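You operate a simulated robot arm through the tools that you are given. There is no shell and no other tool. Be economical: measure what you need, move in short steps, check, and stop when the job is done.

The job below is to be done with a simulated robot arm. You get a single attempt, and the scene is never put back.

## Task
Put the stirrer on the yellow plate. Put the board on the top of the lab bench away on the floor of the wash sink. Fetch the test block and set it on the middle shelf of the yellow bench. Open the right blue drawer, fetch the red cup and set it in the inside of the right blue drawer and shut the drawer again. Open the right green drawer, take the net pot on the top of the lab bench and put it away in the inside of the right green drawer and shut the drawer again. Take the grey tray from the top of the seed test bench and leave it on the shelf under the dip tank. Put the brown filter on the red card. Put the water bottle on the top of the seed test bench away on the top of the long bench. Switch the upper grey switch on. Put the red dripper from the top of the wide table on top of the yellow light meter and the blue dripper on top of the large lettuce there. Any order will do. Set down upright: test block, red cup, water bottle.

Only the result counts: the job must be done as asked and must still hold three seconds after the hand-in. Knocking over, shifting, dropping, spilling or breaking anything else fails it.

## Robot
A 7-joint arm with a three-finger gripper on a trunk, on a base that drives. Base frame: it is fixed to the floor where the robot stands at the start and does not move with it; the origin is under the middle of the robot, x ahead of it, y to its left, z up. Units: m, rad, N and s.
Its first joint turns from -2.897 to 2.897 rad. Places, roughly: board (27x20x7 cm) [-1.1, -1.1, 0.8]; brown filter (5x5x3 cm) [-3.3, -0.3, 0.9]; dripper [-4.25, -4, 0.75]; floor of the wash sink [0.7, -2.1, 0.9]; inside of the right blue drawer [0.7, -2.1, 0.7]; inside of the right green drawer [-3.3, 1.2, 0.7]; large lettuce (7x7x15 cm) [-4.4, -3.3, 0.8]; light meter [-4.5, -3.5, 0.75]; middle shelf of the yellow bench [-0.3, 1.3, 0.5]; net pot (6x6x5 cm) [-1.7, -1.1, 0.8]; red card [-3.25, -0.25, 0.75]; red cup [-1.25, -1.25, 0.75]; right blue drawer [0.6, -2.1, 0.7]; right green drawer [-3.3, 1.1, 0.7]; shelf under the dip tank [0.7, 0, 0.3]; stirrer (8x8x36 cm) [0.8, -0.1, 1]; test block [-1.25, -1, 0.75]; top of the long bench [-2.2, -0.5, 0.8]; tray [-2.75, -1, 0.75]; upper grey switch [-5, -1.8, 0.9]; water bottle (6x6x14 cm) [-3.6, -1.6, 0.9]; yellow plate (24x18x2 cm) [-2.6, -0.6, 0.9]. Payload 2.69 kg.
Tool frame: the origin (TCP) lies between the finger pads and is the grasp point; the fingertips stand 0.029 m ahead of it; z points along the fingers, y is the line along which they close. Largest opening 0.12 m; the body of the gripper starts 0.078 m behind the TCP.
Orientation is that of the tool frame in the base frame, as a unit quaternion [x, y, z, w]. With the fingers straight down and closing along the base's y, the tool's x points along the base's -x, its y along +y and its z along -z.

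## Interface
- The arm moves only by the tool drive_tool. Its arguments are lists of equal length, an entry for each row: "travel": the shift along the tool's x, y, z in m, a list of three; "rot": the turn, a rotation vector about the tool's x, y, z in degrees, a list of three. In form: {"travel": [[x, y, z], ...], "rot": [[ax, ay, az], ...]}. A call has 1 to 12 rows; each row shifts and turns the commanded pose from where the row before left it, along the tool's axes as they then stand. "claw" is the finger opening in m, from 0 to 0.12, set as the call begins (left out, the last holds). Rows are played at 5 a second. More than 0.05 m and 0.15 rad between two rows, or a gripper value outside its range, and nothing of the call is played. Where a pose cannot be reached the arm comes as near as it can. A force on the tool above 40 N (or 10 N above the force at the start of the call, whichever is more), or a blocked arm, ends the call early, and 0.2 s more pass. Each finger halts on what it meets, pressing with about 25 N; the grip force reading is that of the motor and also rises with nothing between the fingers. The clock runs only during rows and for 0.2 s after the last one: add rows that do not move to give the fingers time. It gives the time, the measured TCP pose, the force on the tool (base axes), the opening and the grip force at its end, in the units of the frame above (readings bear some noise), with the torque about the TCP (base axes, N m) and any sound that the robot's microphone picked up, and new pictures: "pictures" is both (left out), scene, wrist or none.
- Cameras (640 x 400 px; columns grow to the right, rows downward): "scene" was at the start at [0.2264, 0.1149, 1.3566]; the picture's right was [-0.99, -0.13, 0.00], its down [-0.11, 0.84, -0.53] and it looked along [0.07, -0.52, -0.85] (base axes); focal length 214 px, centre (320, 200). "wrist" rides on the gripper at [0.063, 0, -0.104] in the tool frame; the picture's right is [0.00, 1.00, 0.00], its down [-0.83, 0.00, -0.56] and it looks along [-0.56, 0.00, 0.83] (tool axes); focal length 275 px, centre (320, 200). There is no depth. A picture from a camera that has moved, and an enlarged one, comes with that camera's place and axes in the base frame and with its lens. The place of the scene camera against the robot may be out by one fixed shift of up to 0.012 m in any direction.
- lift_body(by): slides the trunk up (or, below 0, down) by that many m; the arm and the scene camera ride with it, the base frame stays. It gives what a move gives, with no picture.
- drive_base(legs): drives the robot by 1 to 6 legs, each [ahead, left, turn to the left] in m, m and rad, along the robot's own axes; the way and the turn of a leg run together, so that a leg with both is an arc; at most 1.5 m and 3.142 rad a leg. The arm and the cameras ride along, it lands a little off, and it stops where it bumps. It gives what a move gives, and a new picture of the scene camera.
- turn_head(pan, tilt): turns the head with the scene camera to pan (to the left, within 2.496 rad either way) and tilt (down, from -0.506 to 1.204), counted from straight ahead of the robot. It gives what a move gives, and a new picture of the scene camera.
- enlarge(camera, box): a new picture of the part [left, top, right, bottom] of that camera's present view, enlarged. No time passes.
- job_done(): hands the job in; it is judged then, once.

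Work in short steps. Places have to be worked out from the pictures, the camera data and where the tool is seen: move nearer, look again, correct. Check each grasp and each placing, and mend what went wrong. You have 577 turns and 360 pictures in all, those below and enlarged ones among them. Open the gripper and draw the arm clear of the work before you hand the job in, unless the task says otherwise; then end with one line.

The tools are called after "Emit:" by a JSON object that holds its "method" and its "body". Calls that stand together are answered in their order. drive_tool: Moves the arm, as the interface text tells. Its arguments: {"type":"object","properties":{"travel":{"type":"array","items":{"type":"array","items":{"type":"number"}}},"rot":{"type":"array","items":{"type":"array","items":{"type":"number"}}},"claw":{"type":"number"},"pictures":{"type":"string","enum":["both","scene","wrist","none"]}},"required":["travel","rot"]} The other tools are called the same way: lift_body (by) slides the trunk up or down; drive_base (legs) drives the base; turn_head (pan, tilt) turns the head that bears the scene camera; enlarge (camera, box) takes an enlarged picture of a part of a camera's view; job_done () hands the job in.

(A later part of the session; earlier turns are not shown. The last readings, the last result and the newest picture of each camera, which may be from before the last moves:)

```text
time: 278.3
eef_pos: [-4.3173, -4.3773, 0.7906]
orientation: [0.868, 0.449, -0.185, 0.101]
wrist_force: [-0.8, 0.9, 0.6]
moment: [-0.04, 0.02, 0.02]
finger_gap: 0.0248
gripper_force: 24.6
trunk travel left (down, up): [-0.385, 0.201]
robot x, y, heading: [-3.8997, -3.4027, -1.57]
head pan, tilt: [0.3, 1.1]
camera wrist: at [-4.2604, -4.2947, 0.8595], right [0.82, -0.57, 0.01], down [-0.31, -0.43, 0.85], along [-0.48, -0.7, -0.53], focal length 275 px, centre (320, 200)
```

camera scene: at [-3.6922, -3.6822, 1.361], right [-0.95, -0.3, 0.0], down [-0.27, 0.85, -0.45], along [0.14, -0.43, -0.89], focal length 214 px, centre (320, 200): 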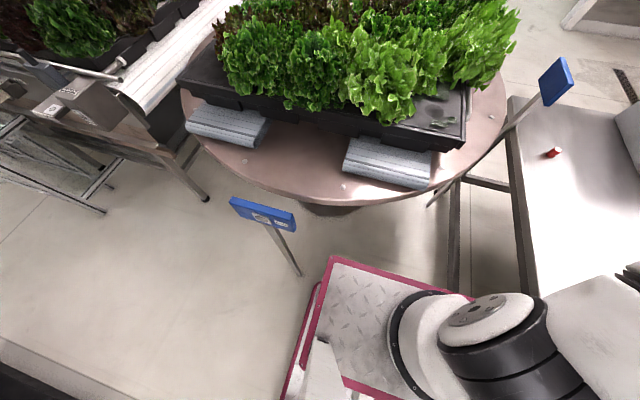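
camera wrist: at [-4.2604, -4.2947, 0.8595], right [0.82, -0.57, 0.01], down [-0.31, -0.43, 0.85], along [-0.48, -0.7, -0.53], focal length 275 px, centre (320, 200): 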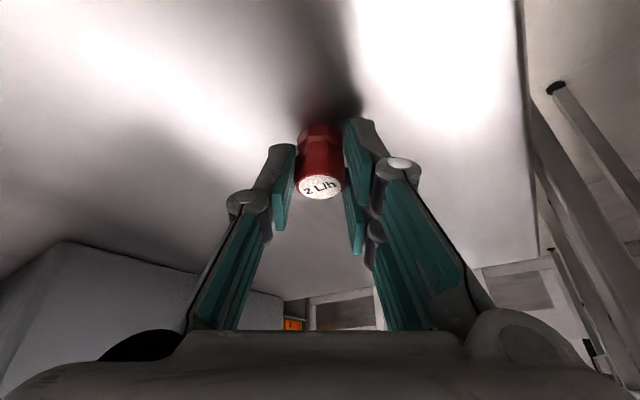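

Got the red dripper. I lift it, then pull back inward.

Emit:
{"method": "drive_tool", "body": {"travel": [[-0.018, 0, -0.041], [-0.018, 0, -0.041], [-0.018, 0, -0.041], [-0.018, 0, -0.041], [-0.018, 0, -0.041], [-0.018, 0, -0.041], [0.03, -0.03, 0], [0.03, -0.03, 0], [0.03, -0.03, 0], [0.03, -0.03, 0], [0, 0, 0]], "rot": [[0, 0, 0], [0, 0, 0], [0, 0, 0], [0, 0, 0], [0, 0, 0], [0, 0, 0], [0, 0, 0], [0, 0, 0], [0, 0, 0], [0, 0, 0], [0, 0, 0]], "pictures": "wrist"}}

```text
time: 280.7
eef_pos: [-4.3529, -4.2149, 1.0096]
orientation: [0.868, 0.449, -0.185, 0.1]
wrist_force: [0.5, -0.1, -0.4]
moment: [0.01, 0.0, 0.0]
finger_gap: 0.0248
gripper_force: 24.6
trunk travel left (down, up): [-0.385, 0.201]
robot x, y, heading: [-3.8978, -3.4022, -1.569]
head pan, tilt: [0.3, 1.1]
camera wrist: at [-4.295, -4.1328, 1.0782], right [0.82, -0.57, 0.01], down [-0.31, -0.43, 0.85], along [-0.48, -0.7, -0.53], focal length 275 px, centre (320, 200)
```

wrist: 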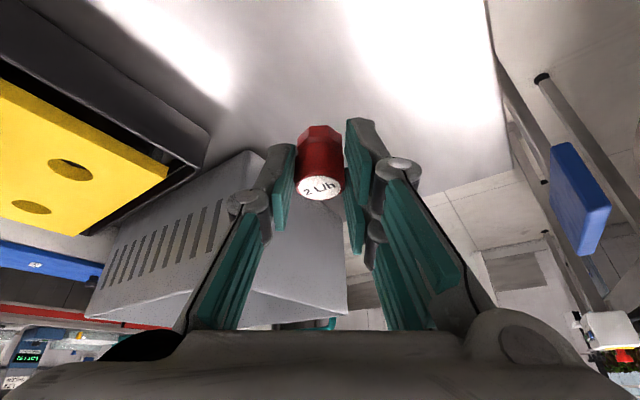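

I drive back 0.3 m out of the gap.

Emit:
{"method": "drive_base", "body": {"legs": [[-0.15, 0, 0], [-0.15, 0, 0]]}}

Emit:
{"method": "turn_head", "body": {"pan": -1.1, "tilt": 0.75}}

```text
time: 283.0
eef_pos: [-4.353, -3.9167, 1.0092]
orientation: [0.868, 0.45, -0.184, 0.101]
wrist_force: [0.5, 0.9, 0.4]
moment: [-0.01, -0.01, 0.02]
finger_gap: 0.0248
gripper_force: 25.0
trunk travel left (down, up): [-0.385, 0.201]
robot x, y, heading: [-3.8998, -3.1036, -1.571]
head pan, tilt: [0.3, 1.1]
camera scene: at [-3.693, -3.3837, 1.3609], right [-0.95, -0.3, 0.0], down [-0.27, 0.85, -0.45], along [0.14, -0.43, -0.89], focal length 214 px, centre (320, 200)
```

scene: 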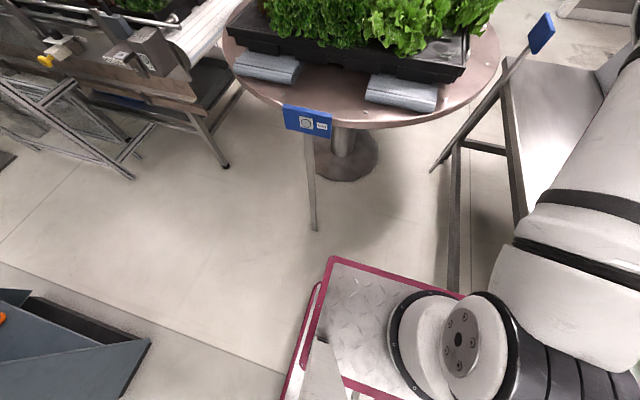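

```text
time: 284.6
eef_pos: [-4.3529, -3.9162, 1.0089]
orientation: [0.868, 0.449, -0.184, 0.1]
wrist_force: [-0.1, -0.1, -0.6]
moment: [0.01, -0.02, 0.02]
finger_gap: 0.025
gripper_force: 25.1
trunk travel left (down, up): [-0.385, 0.201]
robot x, y, heading: [-3.8984, -3.1057, -1.568]
head pan, tilt: [-1.1, 0.75]
camera scene: at [-3.7855, -3.3613, 1.3866], right [-0.46, 0.89, 0.0], down [0.61, 0.31, -0.73], along [-0.65, -0.33, -0.68], focal length 214 px, centre (320, 200)
```

scene: 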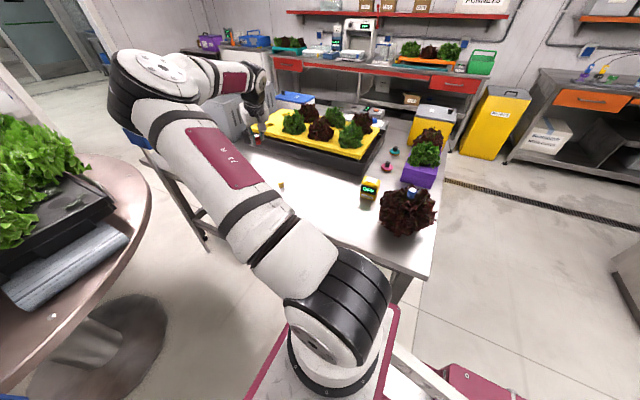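

Keeping the 24° tilt (dripper upright), I yaw the tool to the right in place.

Emit:
{"method": "drive_tool", "body": {"travel": [[0, 0, 0], [0, 0, 0], [0, 0, 0], [0, 0, 0], [0, 0, 0], [0, 0, 0], [0, 0, 0]], "rot": [[2.85, 0, 6.39], [2.85, 0, 6.39], [2.85, 0, 6.39], [2.85, 0, 6.39], [2.85, 0, 6.39], [2.85, 0, 6.39], [0, 0, 0]], "pictures": "none"}}

```text
time: 286.1
eef_pos: [-4.3522, -3.9161, 1.0109]
orientation: [0.964, 0.167, -0.204, 0.041]
wrist_force: [-0.2, 0.1, -0.8]
moment: [-0.01, -0.03, 0.0]
finger_gap: 0.0249
gripper_force: 24.8
out of reach, approached as far as the arm can: row 6
trunk travel left (down, up): [-0.385, 0.201]
robot x, y, heading: [-3.9032, -3.1015, -1.571]
head pan, tilt: [-1.1, 0.75]
```

Now I move along +y toward the light meter.

Emit:
{"method": "drive_tool", "body": {"travel": [[0.0073, -0.044, -0.002], [0.0073, -0.044, -0.002], [0.0073, -0.044, -0.002], [0.0073, -0.044, -0.002], [0.0073, -0.044, -0.002], [0.0073, -0.044, -0.002], [0.0073, -0.044, -0.002], [0.0073, -0.044, -0.002], [0.0073, -0.044, -0.002], [0, 0, 0]], "rot": [[0, 0, 0], [0, 0, 0], [0, 0, 0], [0, 0, 0], [0, 0, 0], [0, 0, 0], [0, 0, 0], [0, 0, 0], [0, 0, 0], [0, 0, 0]], "pictures": "wrist"}}

Emit:
{"method": "enlarge", "body": {"camera": "scene", "box": [330, 160, 430, 230]}}

```text
time: 288.4
eef_pos: [-4.4236, -3.521, 0.9938]
orientation: [0.964, 0.168, -0.204, 0.04]
wrist_force: [0.3, 0.2, -0.5]
moment: [-0.02, 0.01, 0.02]
finger_gap: 0.0249
gripper_force: 25.4
trunk travel left (down, up): [-0.385, 0.201]
robot x, y, heading: [-3.9, -3.1034, -1.57]
head pan, tilt: [-1.1, 0.75]
camera wrist: at [-4.3304, -3.4861, 1.0632], right [0.34, -0.94, 0.01], down [-0.5, -0.18, 0.85], along [-0.79, -0.3, -0.53], focal length 275 px, centre (320, 200)
```

wrist: 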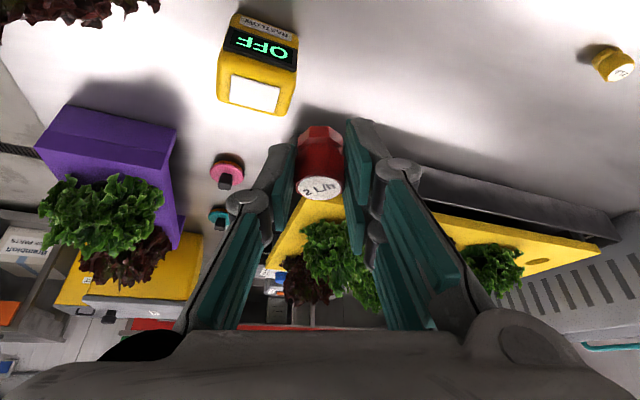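

```text
5.71 times, centred on (380, 195) of scene
camera zoom: at [-3.7855, -3.3613, 1.3866], right [-0.46, 0.89, 0.0], down [0.61, 0.31, -0.73], along [-0.65, -0.33, -0.68], focal length 1226 px, centre (-23, 229)
```

zoom: 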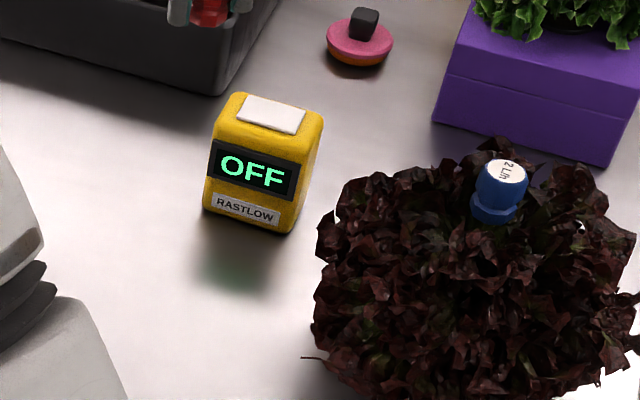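

The meter's flat top (white panel) is at (-4.491,-3.488,0.858). I move over it to TCP z≈0.92.

Emit:
{"method": "drive_tool", "body": {"travel": [[-0.0043, -0.018, 0.0289], [-0.0043, -0.018, 0.0289], [-0.0043, -0.018, 0.0289], [0, 0, 0]], "rot": [[0, 0, 0], [0, 0, 0], [0, 0, 0], [0, 0, 0]], "pictures": "wrist"}}

Emit:
{"method": "enlarge", "body": {"camera": "scene", "box": [330, 150, 430, 220]}}

```text
time: 289.4
eef_pos: [-4.4851, -3.4882, 0.9205]
orientation: [0.964, 0.168, -0.204, 0.041]
wrist_force: [0.0, -0.4, 0.0]
moment: [0.02, 0.01, 0.0]
finger_gap: 0.0248
gripper_force: 25.0
trunk travel left (down, up): [-0.385, 0.201]
robot x, y, heading: [-3.8996, -3.1024, -1.564]
head pan, tilt: [-1.1, 0.75]
camera wrist: at [-4.3928, -3.4522, 0.9898], right [0.34, -0.94, 0.01], down [-0.5, -0.18, 0.85], along [-0.79, -0.29, -0.53], focal length 275 px, centre (320, 200)
```

wrist: 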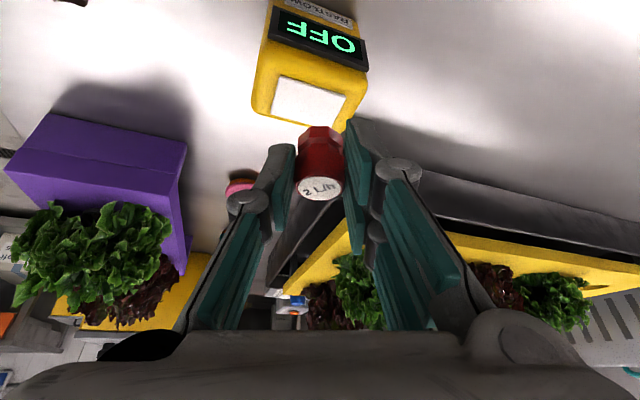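

```text
5.71 times, centred on (380, 185) of scene
camera zoom: at [-3.7855, -3.3612, 1.3867], right [-0.46, 0.89, 0.0], down [0.61, 0.31, -0.73], along [-0.65, -0.33, -0.68], focal length 1226 px, centre (-23, 286)
```

zoom: 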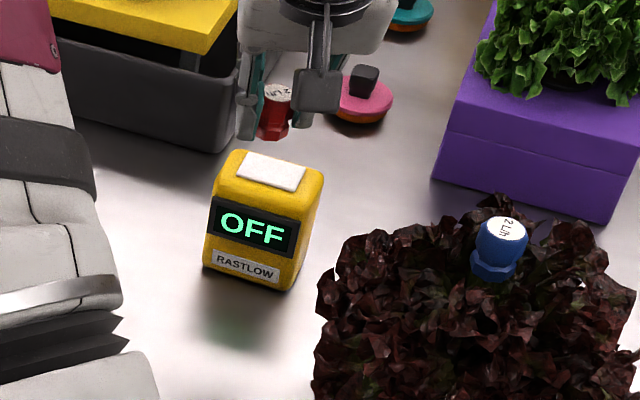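

Dripper is right over the panel. I lower straight down in small steps until contact.

Emit:
{"method": "drive_tool", "body": {"travel": [[0.0073, -0.003, 0.0164], [0.0016, 0, 0.0036], [0.0012, 0, 0.0027], [0.0012, 0, 0.0027], [0.0012, 0, 0.0027], [0.0012, 0, 0.0027], [0, 0, 0]], "rot": [[0, 0, 0], [0, 0, 0], [0, 0, 0], [0, 0, 0], [0, 0, 0], [0, 0, 0], [0, 0, 0]], "pictures": "wrist"}}

```text
time: 290.9
eef_pos: [-4.4878, -3.4843, 0.8864]
orientation: [0.964, 0.167, -0.204, 0.04]
wrist_force: [-0.2, 0.7, -0.5]
moment: [0.0, 0.03, -0.03]
finger_gap: 0.0249
gripper_force: 24.6
trunk travel left (down, up): [-0.385, 0.201]
robot x, y, heading: [-3.9021, -3.1036, -1.568]
head pan, tilt: [-1.1, 0.75]
camera wrist: at [-4.3939, -3.4502, 0.9563], right [0.34, -0.94, 0.01], down [-0.5, -0.18, 0.85], along [-0.79, -0.29, -0.53], focal length 275 px, centre (320, 200)
```

wrist: 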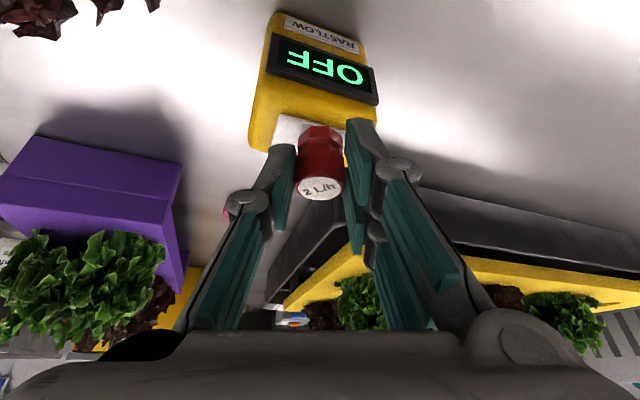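

No contact yet; I continue.

Emit:
{"method": "drive_tool", "body": {"travel": [[0.0012, 0, 0.0027], [0.0012, 0, 0.0027], [0.0012, 0, 0.0027], [0.0012, 0, 0.0027], [0.0012, 0, 0.0027], [0, 0, 0]], "rot": [[0, 0, 0], [0, 0, 0], [0, 0, 0], [0, 0, 0], [0, 0, 0], [0, 0, 0]], "pictures": "wrist"}}

Emit:
{"method": "enlarge", "body": {"camera": "scene", "box": [345, 155, 405, 205]}}

```text
time: 292.4
eef_pos: [-4.4878, -3.485, 0.874]
orientation: [0.963, 0.168, -0.205, 0.041]
wrist_force: [-3.9, -3.6, 20.2]
moment: [-0.17, 0.4, 0.07]
finger_gap: 0.0248
gripper_force: 25.2
trunk travel left (down, up): [-0.385, 0.201]
robot x, y, heading: [-3.899, -3.1031, -1.57]
head pan, tilt: [-1.1, 0.75]
camera wrist: at [-4.3945, -3.4503, 0.9426], right [0.34, -0.94, 0.01], down [-0.5, -0.18, 0.85], along [-0.79, -0.29, -0.53], focal length 275 px, centre (320, 200)
```

wrist: 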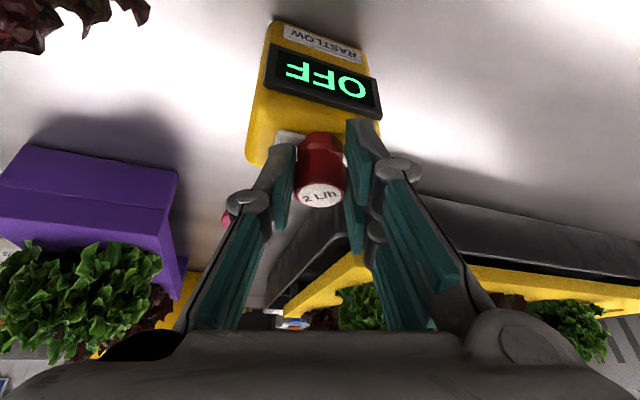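

```text
8.00 times, centred on (375, 180) of scene
camera zoom: at [-3.7852, -3.361, 1.3867], right [-0.46, 0.89, 0.0], down [0.61, 0.31, -0.73], along [-0.65, -0.33, -0.68], focal length 1716 px, centre (-120, 360)
```

zoom: 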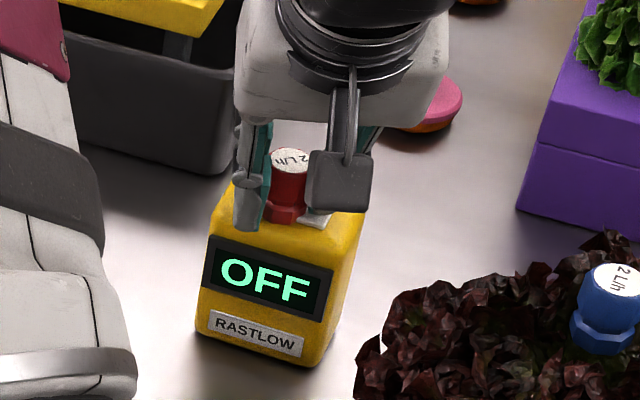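

Contact, dripper on the panel. I ease up and open slowly.

Emit:
{"method": "drive_tool", "body": {"travel": [[-0.0008, 0, -0.0018], [0, 0, 0]], "rot": [[0, 0, 0], [0, 0, 0]], "pictures": "none"}}

Emit:
{"method": "drive_tool", "body": {"travel": [[0, 0, 0], [0, 0, 0]], "rot": [[0, 0, 0], [0, 0, 0]], "claw": 0.031, "pictures": "none"}}

Emit:
{"method": "drive_tool", "body": {"travel": [[0, 0, 0], [0, 0, 0]], "rot": [[0, 0, 0], [0, 0, 0]], "claw": 0.045, "pictures": "wrist"}}

```text
time: 292.9
eef_pos: [-4.4866, -3.484, 0.8735]
orientation: [0.964, 0.167, -0.204, 0.04]
wrist_force: [-2.1, -0.1, 5.9]
moment: [-0.03, 0.22, -0.02]
finger_gap: 0.0245
gripper_force: 24.6
trunk travel left (down, up): [-0.385, 0.201]
robot x, y, heading: [-3.9007, -3.1012, -1.569]
head pan, tilt: [-1.1, 0.75]
```

```text
time: 293.6
eef_pos: [-4.4881, -3.4847, 0.8731]
orientation: [0.964, 0.167, -0.204, 0.04]
wrist_force: [0.1, -0.5, -0.2]
moment: [-0.01, -0.02, 0.0]
finger_gap: 0.031
gripper_force: 0.1
trunk travel left (down, up): [-0.385, 0.201]
robot x, y, heading: [-3.8997, -3.1042, -1.569]
head pan, tilt: [-1.1, 0.75]
```

```text
time: 294.1
eef_pos: [-4.4877, -3.4852, 0.8744]
orientation: [0.964, 0.167, -0.204, 0.041]
wrist_force: [-0.8, -0.7, -0.9]
moment: [0.03, 0.01, -0.01]
finger_gap: 0.0451
gripper_force: 0.1
trunk travel left (down, up): [-0.385, 0.201]
robot x, y, heading: [-3.9018, -3.1039, -1.567]
head pan, tilt: [-1.1, 0.75]
camera wrist: at [-4.3938, -3.4502, 0.9439], right [0.34, -0.94, 0.01], down [-0.5, -0.18, 0.85], along [-0.79, -0.29, -0.53], focal length 275 px, centre (320, 200)
```

wrist: 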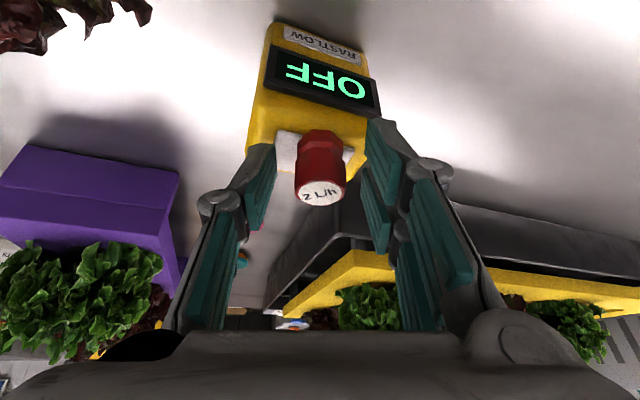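

It stands. I retreat along the tool axis, up and away.

Emit:
{"method": "drive_tool", "body": {"travel": [[0, 0, -0.02], [0, 0, -0.03], [0, 0, -0.045], [0, 0, -0.045], [0, 0, -0.045], [0, 0, 0]], "rot": [[0, 0, 0], [0, 0, 0], [0, 0, 0], [0, 0, 0], [0, 0, 0], [0, 0, 0]], "pictures": "wrist"}}

```text
time: 295.6
eef_pos: [-4.4179, -3.4579, 1.044]
orientation: [0.964, 0.168, -0.204, 0.04]
wrist_force: [0.1, -0.7, -0.9]
moment: [0.03, -0.02, -0.01]
finger_gap: 0.045
gripper_force: 0.0
trunk travel left (down, up): [-0.385, 0.201]
robot x, y, heading: [-3.9001, -3.1033, -1.568]
head pan, tilt: [-1.1, 0.75]
camera wrist: at [-4.3236, -3.4231, 1.1139], right [0.34, -0.94, 0.01], down [-0.5, -0.18, 0.85], along [-0.79, -0.29, -0.53], focal length 275 px, centre (320, 200)
```

wrist: 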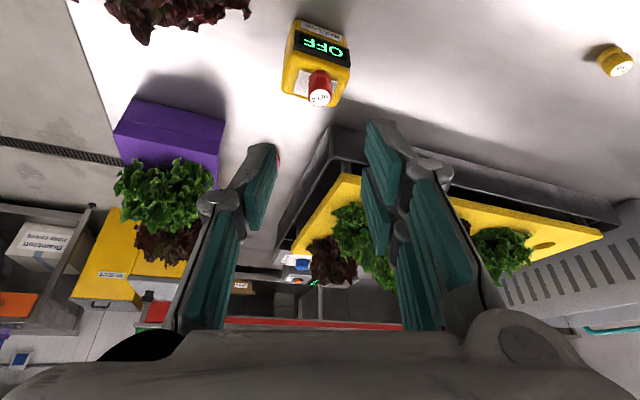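

Red dripper is on the meter. I level the tool, retract, and back away toward the seed test bench.

Emit:
{"method": "drive_tool", "body": {"travel": [[0.03, 0, 0], [0.03, 0, 0], [0.03, 0, 0], [0.04, 0.01, -0.01], [0.03, 0.03, -0.02], [0, 0.045, -0.01], [0, 0.045, 0], [0, 0.045, 0], [0, 0, 0]], "rot": [[0, 8, 0], [0, 8, 0], [0, 8, 0], [0, 0, 0], [0, 0, -7], [0, 0, -7], [0, 0, -7], [0, 0, -7], [0, 0, 0]], "pictures": "none"}}

Emit:
{"method": "drive_base", "body": {"legs": [[-0.6, 0, 0]]}}

Emit:
{"method": "turn_head", "body": {"pan": 2.2, "tilt": 0.5}}

```text
time: 297.6
eef_pos: [-4.1833, -3.5538, 1.0617]
orientation: [0.914, 0.406, -0.002, 0.005]
wrist_force: [0.0, -0.1, 0.6]
moment: [-0.02, -0.03, 0.01]
finger_gap: 0.0452
gripper_force: 0.0
trunk travel left (down, up): [-0.385, 0.201]
robot x, y, heading: [-3.9001, -3.1014, -1.57]
head pan, tilt: [-1.1, 0.75]
```

```text
time: 300.9
eef_pos: [-4.1842, -2.9546, 1.0606]
orientation: [0.914, 0.407, -0.001, 0.005]
wrist_force: [-0.3, -0.5, 0.6]
moment: [0.05, -0.01, 0.03]
finger_gap: 0.0448
gripper_force: 0.0
trunk travel left (down, up): [-0.385, 0.201]
robot x, y, heading: [-3.9005, -2.5027, -1.562]
head pan, tilt: [-1.1, 0.75]
camera scene: at [-3.7869, -2.7607, 1.3866], right [-0.46, 0.89, 0.0], down [0.61, 0.31, -0.73], along [-0.65, -0.34, -0.68], focal length 214 px, centre (320, 200)
```

scene: 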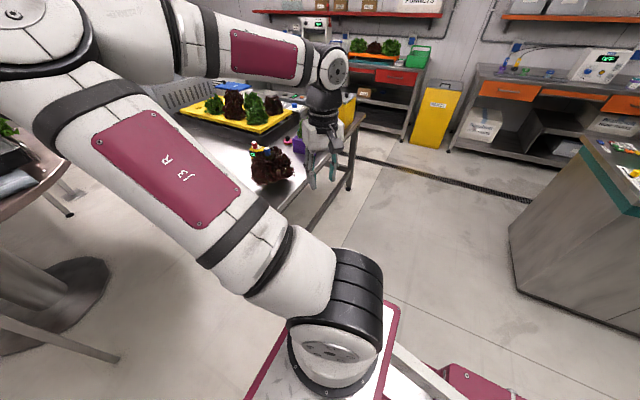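

```text
time: 303.7
eef_pos: [-4.184, -2.9525, 1.0602]
orientation: [0.913, 0.407, -0.002, 0.005]
wrist_force: [0.3, 0.1, 0.0]
moment: [0.0, 0.02, 0.0]
finger_gap: 0.045
gripper_force: 0.0
trunk travel left (down, up): [-0.385, 0.201]
robot x, y, heading: [-3.9046, -2.5017, -1.564]
head pan, tilt: [2.201, 0.499]
camera scene: at [-3.64, -2.6688, 1.4086], right [0.59, -0.81, 0.0], down [-0.39, -0.28, -0.88], along [0.71, 0.52, -0.48], focal length 214 px, centre (320, 200)
```

scene: 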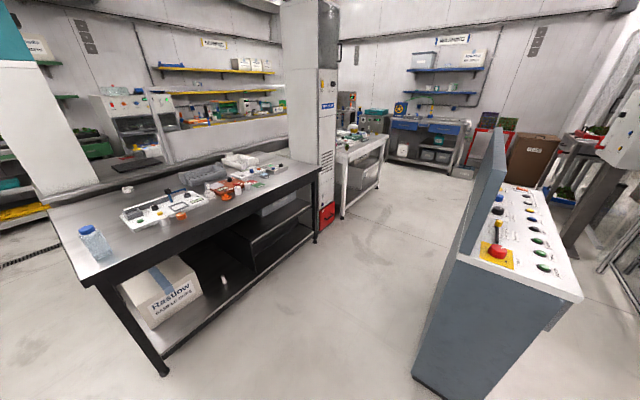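

Seed bench: x −3.68…−2.48, front y≈−1.82; bottle near (-3.65,-1.67). A console stands at y<−2.74, x>−2.92. I turn right to heading −x and back alongside the bench.

Emit:
{"method": "drive_base", "body": {"legs": [[0, 0, -1.575]]}}

Emit:
{"method": "turn_head", "body": {"pan": -1.7, "tilt": 0.6}}

Emit:
{"method": "drive_base", "body": {"legs": [[-0.5, -0.28, 0]]}}

```text
time: 308.0
eef_pos: [-4.353, -2.2225, 1.0598]
orientation: [0.934, -0.359, -0.004, 0.003]
wrist_force: [0.4, 0.3, -0.6]
moment: [-0.01, -0.01, -0.02]
finger_gap: 0.045
gripper_force: 0.1
trunk travel left (down, up): [-0.385, 0.201]
robot x, y, heading: [-3.9056, -2.5013, -3.135]
head pan, tilt: [2.201, 0.499]
camera scene: at [-4.0632, -2.774, 1.4086], right [-0.81, -0.59, 0.0], down [-0.28, 0.39, -0.88], along [0.52, -0.71, -0.48], focal length 214 px, centre (320, 200)
```

scene: 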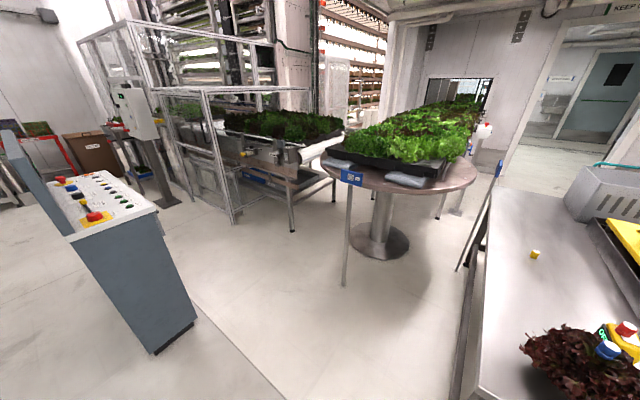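

```text
time: 311.2
eef_pos: [-4.3526, -2.2217, 1.0598]
orientation: [0.934, -0.358, -0.004, 0.004]
wrist_force: [-0.9, 0.3, -0.1]
moment: [0.03, -0.03, -0.02]
finger_gap: 0.0452
gripper_force: 0.0
trunk travel left (down, up): [-0.385, 0.201]
robot x, y, heading: [-3.8997, -2.5033, -3.14]
head pan, tilt: [-1.7, 0.6]
camera scene: at [-4.1062, -2.6131, 1.3995], right [0.99, -0.12, 0.0], down [-0.07, -0.56, -0.83], along [0.1, 0.82, -0.56], focal length 214 px, centre (320, 200)
```

scene: 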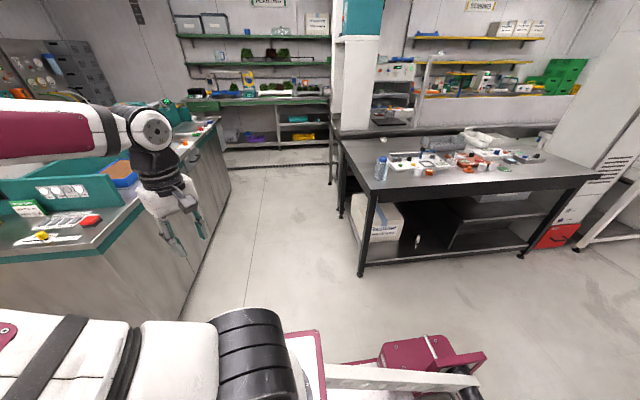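

```text
time: 314.4
eef_pos: [-3.8593, -1.9408, 1.0598]
orientation: [0.933, -0.359, -0.004, 0.003]
wrist_force: [-0.3, 0.1, 1.0]
moment: [-0.01, 0.02, 0.04]
finger_gap: 0.0454
gripper_force: 0.1
trunk travel left (down, up): [-0.385, 0.201]
robot x, y, heading: [-3.4092, -2.2232, -3.138]
head pan, tilt: [-1.7, 0.6]
camera scene: at [-3.6116, -2.3321, 1.3995], right [0.99, -0.12, 0.0], down [-0.07, -0.56, -0.83], along [0.1, 0.82, -0.56], focal length 214 px, centre (320, 200)
```

scene: 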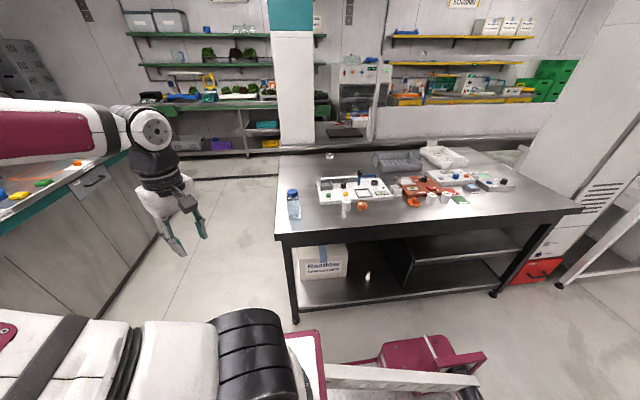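

I zoom on the bench top to find the grey tray and the bottle.

Emit:
{"method": "enlarge", "body": {"camera": "scene", "box": [270, 130, 530, 250]}}

```text
2.46 times, centred on (400, 190) of scene
camera zoom: at [-3.6116, -2.3321, 1.3995], right [0.99, -0.12, 0.0], down [-0.07, -0.56, -0.83], along [0.1, 0.82, -0.56], focal length 528 px, centre (123, 225)
```

zoom: 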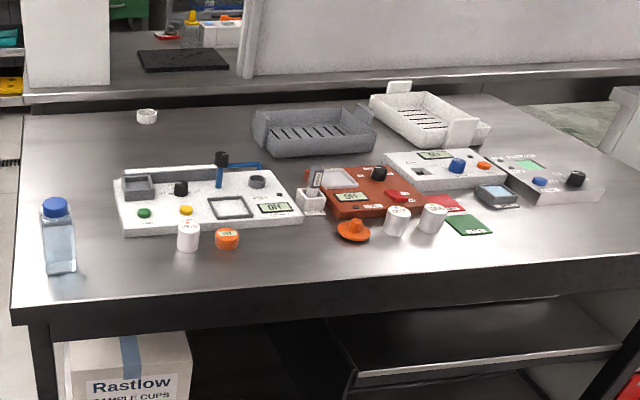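

The grey tray (dark grey) sits near (-3.04,-1.26); the white one isn't wanted. First the water bottle near (-3.65,-1.67): I move toward it and look with the wrist camera.

Emit:
{"method": "drive_tool", "body": {"travel": [[0, 0, -0.03], [0, 0, -0.03], [0, -0.045, 0], [0, -0.045, 0], [0, -0.045, 0], [0, -0.03, 0], [0, -0.02, 0], [0, 0, 0]], "rot": [[0, 0, 7], [0, 0, 7], [0, 0, 7], [0, 0, 7], [0, 0, 7], [0, 0, 7], [0, 0, 0], [0, 0, 0]], "claw": 0.1, "pictures": "wrist"}}

```text
time: 316.2
eef_pos: [-3.6891, -1.8704, 1.1189]
orientation: [0.743, -0.669, -0.002, 0.004]
wrist_force: [0.0, 0.1, -1.3]
moment: [0.01, 0.0, -0.03]
finger_gap: 0.1
gripper_force: 0.0
trunk travel left (down, up): [-0.385, 0.201]
robot x, y, heading: [-3.408, -2.2204, -3.137]
head pan, tilt: [-1.7, 0.6]
camera wrist: at [-3.6812, -1.9327, 1.223], right [-0.99, -0.11, 0.01], down [-0.09, 0.83, 0.55], along [-0.07, 0.55, -0.83], focal length 275 px, centre (320, 200)
```

wrist: 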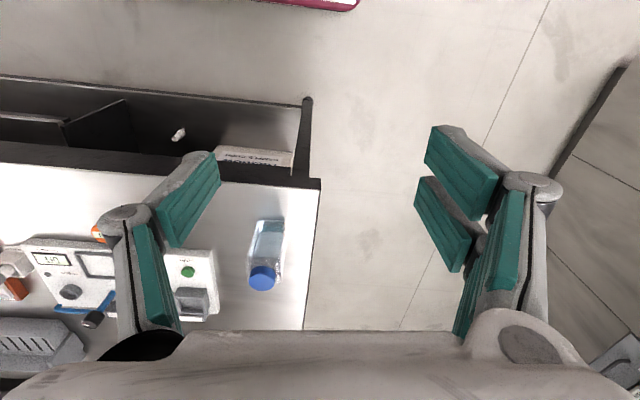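

Bottle at about (-3.633,-1.63). I move above it.

Emit:
{"method": "drive_tool", "body": {"travel": [[-0.0385, -0.0135, 0], [-0.0385, -0.0135, 0], [-0.0385, -0.0135, 0], [-0.0385, -0.0135, 0], [-0.0385, -0.0135, 0], [-0.0385, -0.0135, 0], [0, 0, 0]], "rot": [[0, 0, 0], [0, 0, 0], [0, 0, 0], [0, 0, 0], [0, 0, 0], [0, 0, 0], [0, 0, 0]], "pictures": "wrist"}}

```text
time: 317.8
eef_pos: [-3.6327, -1.6312, 1.1169]
orientation: [0.743, -0.669, -0.002, 0.006]
wrist_force: [0.0, -0.4, 0.7]
moment: [0.0, 0.0, -0.01]
finger_gap: 0.1
gripper_force: 0.1
trunk travel left (down, up): [-0.385, 0.201]
robot x, y, heading: [-3.4096, -2.2238, -3.133]
head pan, tilt: [-1.7, 0.6]
camera wrist: at [-3.6251, -1.6941, 1.2216], right [-0.99, -0.11, 0.01], down [-0.09, 0.83, 0.55], along [-0.07, 0.55, -0.83], focal length 275 px, centre (320, 200)
```

wrist: 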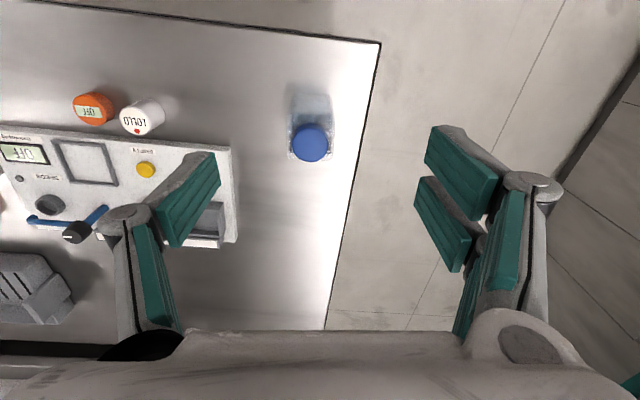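

Triangulating again, the bench top is lower (≈0.78): bottle at (-3.628,-1.568), cap top ≈0.92. I align over it and descend partway.

Emit:
{"method": "drive_tool", "body": {"travel": [[-0.031, -0.006, 0], [-0.031, -0.006, 0], [0, 0, 0.045], [0, 0, 0.045], [0, 0, 0.03], [0, 0, 0]], "rot": [[0, 0, 0], [0, 0, 0], [0, 0, 0], [0, 0, 0], [0, 0, 0], [0, 0, 0]], "pictures": "wrist"}}

```text
time: 319.2
eef_pos: [-3.6283, -1.5682, 0.9976]
orientation: [0.743, -0.669, -0.003, 0.004]
wrist_force: [1.1, -1.4, -0.7]
moment: [-0.01, -0.01, 0.02]
finger_gap: 0.0999
gripper_force: 0.1
trunk travel left (down, up): [-0.385, 0.201]
robot x, y, heading: [-3.4086, -2.2244, -3.137]
head pan, tilt: [-1.7, 0.6]
camera wrist: at [-3.6214, -1.6311, 1.101], right [-0.99, -0.11, 0.01], down [-0.09, 0.83, 0.55], along [-0.07, 0.55, -0.83], focal length 275 px, centre (320, 200)
```

wrist: 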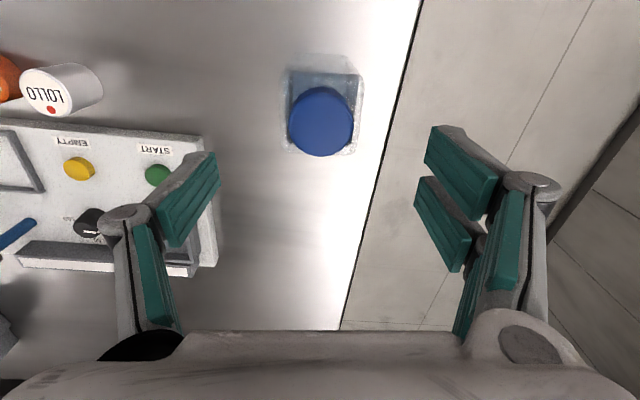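

Aligned. I descend to z≈0.868 and grip.

Emit:
{"method": "drive_tool", "body": {"travel": [[-0.006, 0, 0.04], [0, 0, 0.04], [0, 0, 0.03], [0, 0, 0.02], [0, 0, 0]], "rot": [[0, 0, 0], [0, 0, 0], [0, 0, 0], [0, 0, 0], [0, 0, 0]], "pictures": "wrist"}}

Emit:
{"method": "drive_tool", "body": {"travel": [[0, 0, 0], [0, 0, 0], [0, 0, 0]], "rot": [[0, 0, 0], [0, 0, 0], [0, 0, 0]], "claw": 0, "pictures": "wrist"}}

```text
time: 320.4
eef_pos: [-3.6311, -1.5636, 0.8669]
orientation: [0.744, -0.668, -0.003, 0.005]
wrist_force: [-0.8, 0.3, -0.3]
moment: [0.0, 0.0, 0.0]
finger_gap: 0.1
gripper_force: 0.1
trunk travel left (down, up): [-0.385, 0.201]
robot x, y, heading: [-3.4034, -2.2224, -3.135]
head pan, tilt: [-1.7, 0.6]
camera wrist: at [-3.6226, -1.6264, 0.9707], right [-0.99, -0.11, 0.01], down [-0.09, 0.83, 0.55], along [-0.07, 0.55, -0.83], focal length 275 px, centre (320, 200)
```

wrist: 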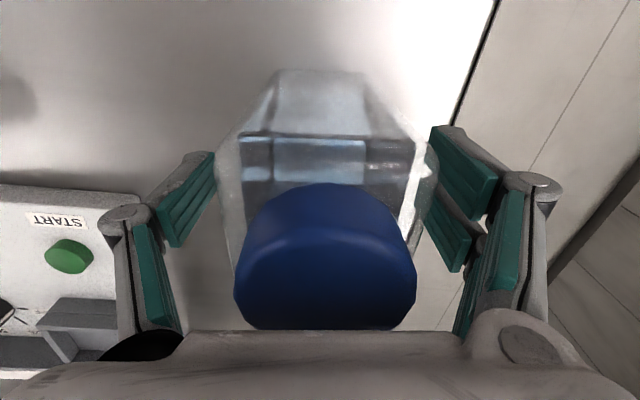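

```text
time: 321.2
eef_pos: [-3.6304, -1.5628, 0.866]
orientation: [0.744, -0.669, -0.002, 0.004]
wrist_force: [-0.2, 0.6, 1.7]
moment: [0.01, 0.17, 0.04]
finger_gap: 0.0579
gripper_force: 25.5
trunk travel left (down, up): [-0.385, 0.201]
robot x, y, heading: [-3.4084, -2.2202, -3.139]
head pan, tilt: [-1.7, 0.6]
camera wrist: at [-3.6227, -1.6264, 0.9711], right [-0.99, -0.11, 0.01], down [-0.09, 0.83, 0.55], along [-0.07, 0.55, -0.83], focal length 275 px, centre (320, 200)
```

wrist: 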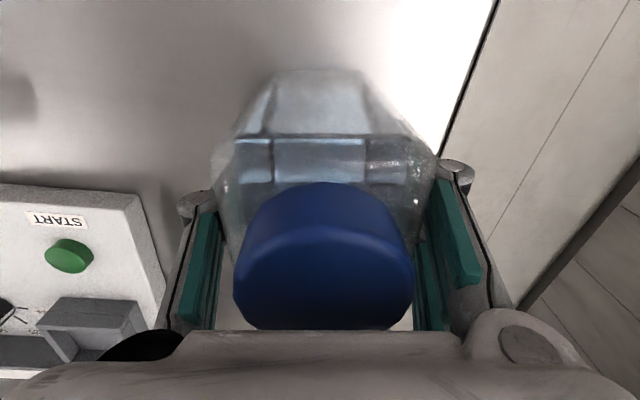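

Gripped. I lift it and draw it in toward the robot.

Emit:
{"method": "drive_tool", "body": {"travel": [[0, 0, -0.03], [0, 0, -0.045], [0, 0, -0.045], [0, 0, -0.045], [0, 0, -0.045], [0.03, 0.03, 0], [0.03, 0.03, 0], [0.03, 0.03, 0], [0.03, 0.03, 0], [0.03, 0.03, 0], [0, 0, 0]], "rot": [[0, 0, 0], [0, 0, 0], [0, 0, 0], [0, 0, 0], [0, 0, 0], [0, 0, 0], [0, 0, -5], [0, 0, -5], [0, 0, -5], [0, 0, -5], [0, 0, 0]], "pictures": "scene"}}

```text
time: 323.6
eef_pos: [-3.7429, -1.7407, 1.0789]
orientation: [0.849, -0.528, -0.003, 0.003]
wrist_force: [-0.9, 0.3, -3.4]
moment: [0.03, 0.02, 0.0]
finger_gap: 0.0575
gripper_force: 25.0
trunk travel left (down, up): [-0.385, 0.201]
robot x, y, heading: [-3.4092, -2.2189, -3.133]
head pan, tilt: [-1.7, 0.6]
camera scene: at [-3.6116, -2.332, 1.3995], right [0.99, -0.12, 0.0], down [-0.07, -0.56, -0.83], along [0.1, 0.82, -0.57], focal length 214 px, centre (320, 200)
```

scene: 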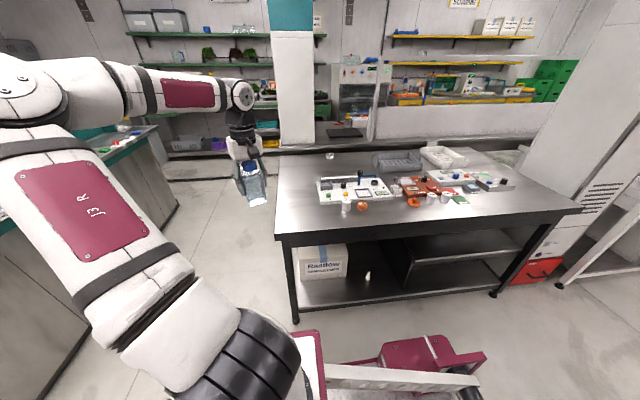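

I swing the bottle round to the front of the robot before driving.

Emit:
{"method": "drive_tool", "body": {"travel": [[0.01, 0.043, 0], [0.01, 0.043, 0], [0.01, 0.043, 0], [0.01, 0.043, 0], [0.008, 0.043, 0], [0.008, 0.043, 0], [0.008, 0.043, 0], [0.008, 0.043, 0], [0.008, 0.043, 0], [0.008, 0.043, 0], [0, 0.03, 0], [0, 0, 0]], "rot": [[0, 0, -5.8], [0, 0, -5.8], [0, 0, -5.8], [0, 0, -5.8], [0, 0, -5.8], [0, 0, -5.8], [0, 0, -5.8], [0, 0, -5.8], [0, 0, -5.8], [0, 0, -5.8], [0, 0, -5.8], [0, 0, 0]], "pictures": "none"}}

Emit:
{"method": "turn_head", "body": {"pan": -0.4, "tilt": 0.6}}

```text
time: 326.2
eef_pos: [-3.9344, -2.1496, 1.0806]
orientation: [1.0, -0.001, -0.004, 0.002]
wrist_force: [-0.9, 0.2, -2.4]
moment: [-0.01, 0.08, 0.02]
finger_gap: 0.0578
gripper_force: 24.2
trunk travel left (down, up): [-0.385, 0.201]
robot x, y, heading: [-3.4067, -2.2202, -3.133]
head pan, tilt: [-1.7, 0.6]
```

```text
time: 327.7
eef_pos: [-3.9343, -2.1497, 1.0817]
orientation: [1.0, -0.001, -0.004, 0.002]
wrist_force: [0.2, 0.5, -2.5]
moment: [-0.02, 0.03, 0.04]
finger_gap: 0.0577
gripper_force: 25.5
trunk travel left (down, up): [-0.385, 0.201]
robot x, y, heading: [-3.4067, -2.2189, -3.139]
head pan, tilt: [-0.4, 0.6]
camera scene: at [-3.7042, -2.3859, 1.3995], right [0.38, 0.92, 0.0], down [0.52, -0.22, -0.83], along [-0.76, 0.32, -0.56], focal length 214 px, centre (320, 200)
```

scene: 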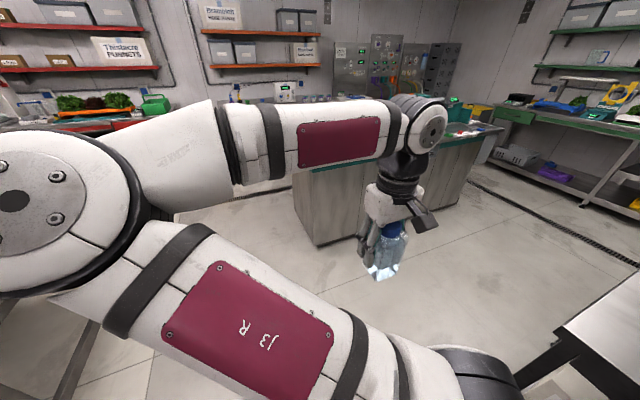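

I drive west, turn right, and go up the cross aisle.

Emit:
{"method": "drive_base", "body": {"legs": [[0.87, 0.1, -0.005], [0, 0, -1.57], [1.3, 0, 0], [1.28, 0, 0]]}}

```text
time: 348.3
eef_pos: [-4.1419, 0.7753, 1.0816]
orientation: [-0.697, 0.717, 0.004, 0.002]
wrist_force: [0.9, -0.8, -3.9]
moment: [0.04, -0.01, 0.02]
finger_gap: 0.0576
gripper_force: 25.3
trunk travel left (down, up): [-0.385, 0.201]
robot x, y, heading: [-4.2261, 0.2549, 1.552]
head pan, tilt: [-0.4, 0.6]
camera scene: at [-4.3789, 0.5427, 1.3995], right [0.91, -0.41, 0.0], down [-0.23, -0.52, -0.83], along [0.34, 0.75, -0.57], focal length 214 px, centre (320, 200)
```

scene: 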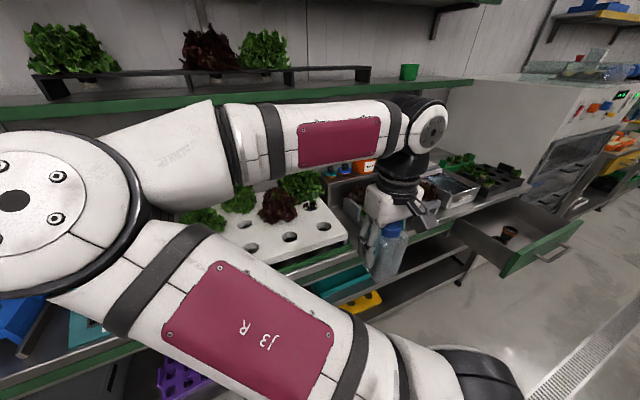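

I turn right to heading +x and drive ahead to x≈-3.62.

Emit:
{"method": "drive_base", "body": {"legs": [[0, 0, -1.552], [0.6, -0.01, 0]]}}

Emit:
{"method": "turn_head", "body": {"pan": -1.5, "tilt": 0.7}}

```text
time: 355.5
eef_pos: [-3.0978, 0.155, 1.0816]
orientation: [0.008, 1.0, 0.002, 0.004]
wrist_force: [0.1, 0.7, -2.6]
moment: [0.0, 0.0, -0.01]
finger_gap: 0.058
gripper_force: 25.3
trunk travel left (down, up): [-0.385, 0.201]
robot x, y, heading: [-3.6264, 0.2383, -0.008]
head pan, tilt: [-0.4, 0.6]
camera scene: at [-3.3294, 0.3811, 1.3995], right [-0.4, -0.92, 0.0], down [-0.52, 0.22, -0.83], along [0.76, -0.33, -0.57], focal length 214 px, centre (320, 200)
```

scene: 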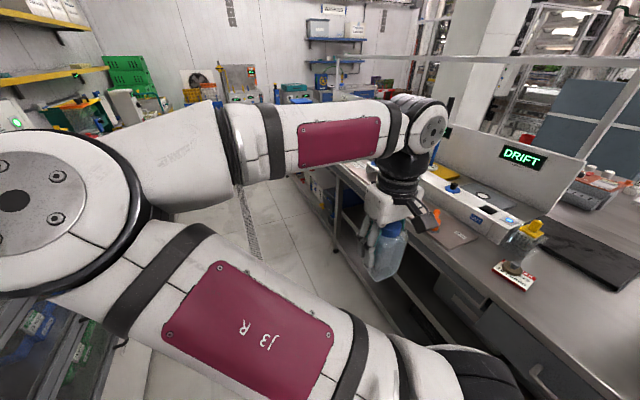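

```text
time: 356.9
eef_pos: [-3.0987, 0.1563, 1.0818]
orientation: [0.008, 1.0, 0.002, 0.004]
wrist_force: [0.0, -0.6, -3.0]
moment: [0.0, -0.04, -0.01]
finger_gap: 0.0577
gripper_force: 25.2
trunk travel left (down, up): [-0.385, 0.201]
robot x, y, heading: [-3.6213, 0.2345, -0.012]
head pan, tilt: [-1.499, 0.7]
camera scene: at [-3.4051, 0.3314, 1.3909], right [-1.0, -0.06, 0.0], down [-0.04, 0.64, -0.77], along [0.05, -0.76, -0.64], focal length 214 px, centre (320, 200)
```

scene: 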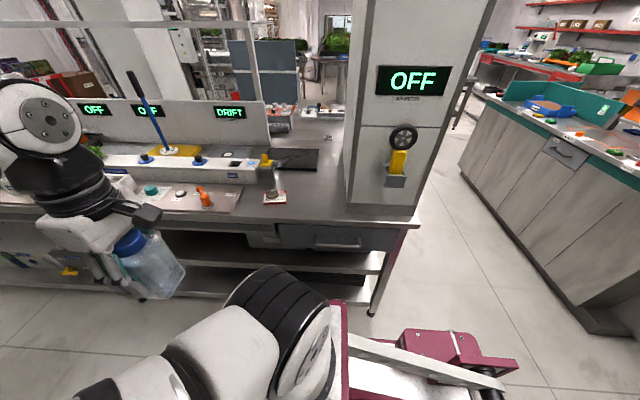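

The filter and stirrer remain in place. I swing the bottle round to the bench side.

Emit:
{"method": "drive_tool", "body": {"travel": [[-0.02, -0.04, 0], [-0.02, -0.04, 0], [-0.02, -0.04, 0], [-0.02, -0.04, 0], [-0.02, -0.04, 0], [-0.02, -0.04, 0], [-0.02, -0.04, 0], [-0.02, -0.04, 0], [-0.02, -0.04, 0], [-0.02, -0.04, 0], [-0.02, -0.04, 0], [-0.02, -0.04, 0]], "rot": [[0, 0, 7], [0, 0, 7], [0, 0, 7], [0, 0, 7], [0, 0, 7], [0, 0, 7], [0, 0, 7], [0, 0, 7], [0, 0, 7], [0, 0, 7], [0, 0, 7], [0, 0, 7]], "pictures": "wrist"}}

```text
time: 359.5
eef_pos: [-3.2071, -0.3209, 1.0776]
orientation: [0.675, 0.738, 0.005, 0.002]
wrist_force: [2.0, -0.5, -2.8]
moment: [-0.08, 0.07, 0.03]
finger_gap: 0.0577
gripper_force: 24.6
trunk travel left (down, up): [-0.385, 0.201]
robot x, y, heading: [-3.6214, 0.2305, -0.011]
head pan, tilt: [-1.499, 0.7]
camera wrist: at [-3.2136, -0.2597, 1.1827], right [1.0, 0.09, 0.01], down [0.07, -0.83, 0.55], along [0.06, -0.55, -0.83], focal length 275 px, centre (320, 200)
```

wrist: 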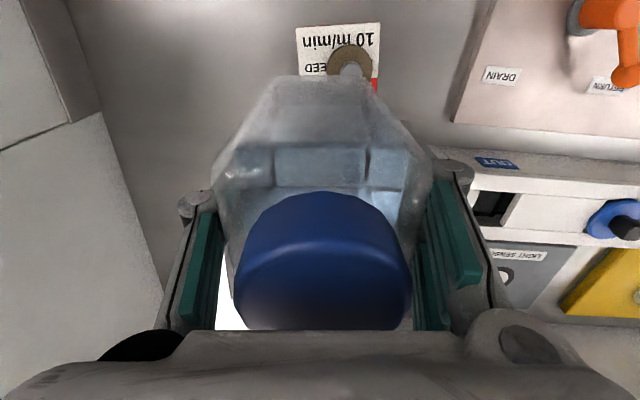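

I shift 13 cm toward −x over the free spot and lower until contact.

Emit:
{"method": "drive_tool", "body": {"travel": [[0.004, -0.043, 0], [0.004, -0.043, 0], [0.004, -0.042, 0], [0, 0, 0.04], [0, 0, 0.04], [0, 0, 0.03], [0, 0, 0.01], [0, 0, 0.004], [0, 0, 0.003], [0, 0, 0.003], [0, 0, 0.003], [0, 0, 0]], "rot": [[0, 0, 0], [0, 0, 0], [0, 0, 0], [0, 0, 0], [0, 0, 0], [0, 0, 0], [0, 0, 0], [0, 0, 0], [0, 0, 0], [0, 0, 0], [0, 0, 0], [0, 0, 0]]}}

```text
time: 362.1
eef_pos: [-3.3349, -0.3214, 0.9445]
orientation: [0.675, 0.738, 0.004, 0.003]
wrist_force: [1.2, 0.1, -3.4]
moment: [-0.05, -0.01, 0.0]
finger_gap: 0.0577
gripper_force: 24.8
trunk travel left (down, up): [-0.385, 0.201]
robot x, y, heading: [-3.6202, 0.236, -0.006]
head pan, tilt: [-1.499, 0.7]
camera scene: at [-3.4052, 0.3312, 1.3909], right [-1.0, -0.06, 0.0], down [-0.04, 0.64, -0.76], along [0.05, -0.76, -0.64], focal length 214 px, centre (320, 200)
camera wrist: at [-3.342, -0.2594, 1.0488], right [1.0, 0.09, 0.01], down [0.07, -0.83, 0.55], along [0.06, -0.55, -0.83], focal length 275 px, centre (320, 200)
```

scene: 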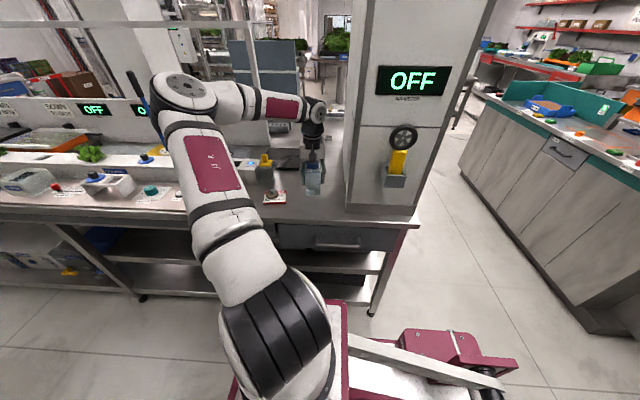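
wrist: 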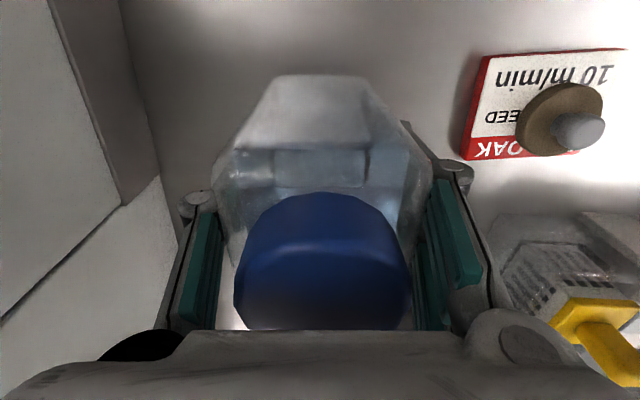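

Not yet down; I continue in small steps.

Emit:
{"method": "drive_tool", "body": {"travel": [[0, 0, 0.004], [0, 0, 0.003], [0, 0, 0.003], [0, 0, 0.003], [0, 0, 0.003], [0, 0, 0.003], [0, 0, 0]], "rot": [[0, 0, 0], [0, 0, 0], [0, 0, 0], [0, 0, 0], [0, 0, 0], [0, 0, 0], [0, 0, 0]], "pictures": "none"}}

```text
time: 363.7
eef_pos: [-3.3343, -0.3205, 0.9253]
orientation: [0.675, 0.738, 0.004, 0.001]
wrist_force: [0.1, -0.6, -3.7]
moment: [0.0, 0.01, 0.0]
finger_gap: 0.0573
gripper_force: 24.8
trunk travel left (down, up): [-0.385, 0.201]
robot x, y, heading: [-3.6214, 0.2299, -0.007]
head pan, tilt: [-1.499, 0.7]
```

Emit:
{"method": "drive_tool", "body": {"travel": [[0, 0, 0.003], [0, 0, 0.003], [0, 0, 0.003], [0, 0, 0.003], [0, 0, 0.003], [0, 0, 0.003], [0, 0, 0]], "rot": [[0, 0, 0], [0, 0, 0], [0, 0, 0], [0, 0, 0], [0, 0, 0], [0, 0, 0], [0, 0, 0]], "pictures": "wrist"}}

```text
time: 365.3
eef_pos: [-3.3345, -0.3219, 0.908]
orientation: [0.675, 0.738, 0.003, 0.003]
wrist_force: [2.9, -1.9, 19.4]
moment: [-0.17, 0.45, 0.04]
finger_gap: 0.0581
gripper_force: 25.0
trunk travel left (down, up): [-0.385, 0.201]
robot x, y, heading: [-3.6181, 0.2381, -0.013]
head pan, tilt: [-1.499, 0.7]
camera wrist: at [-3.3418, -0.2594, 1.0128], right [1.0, 0.09, 0.01], down [0.07, -0.83, 0.56], along [0.06, -0.55, -0.83], focal length 275 px, centre (320, 200)
```

wrist: 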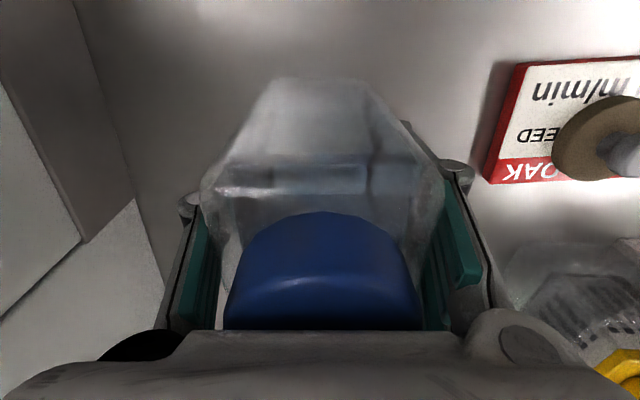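

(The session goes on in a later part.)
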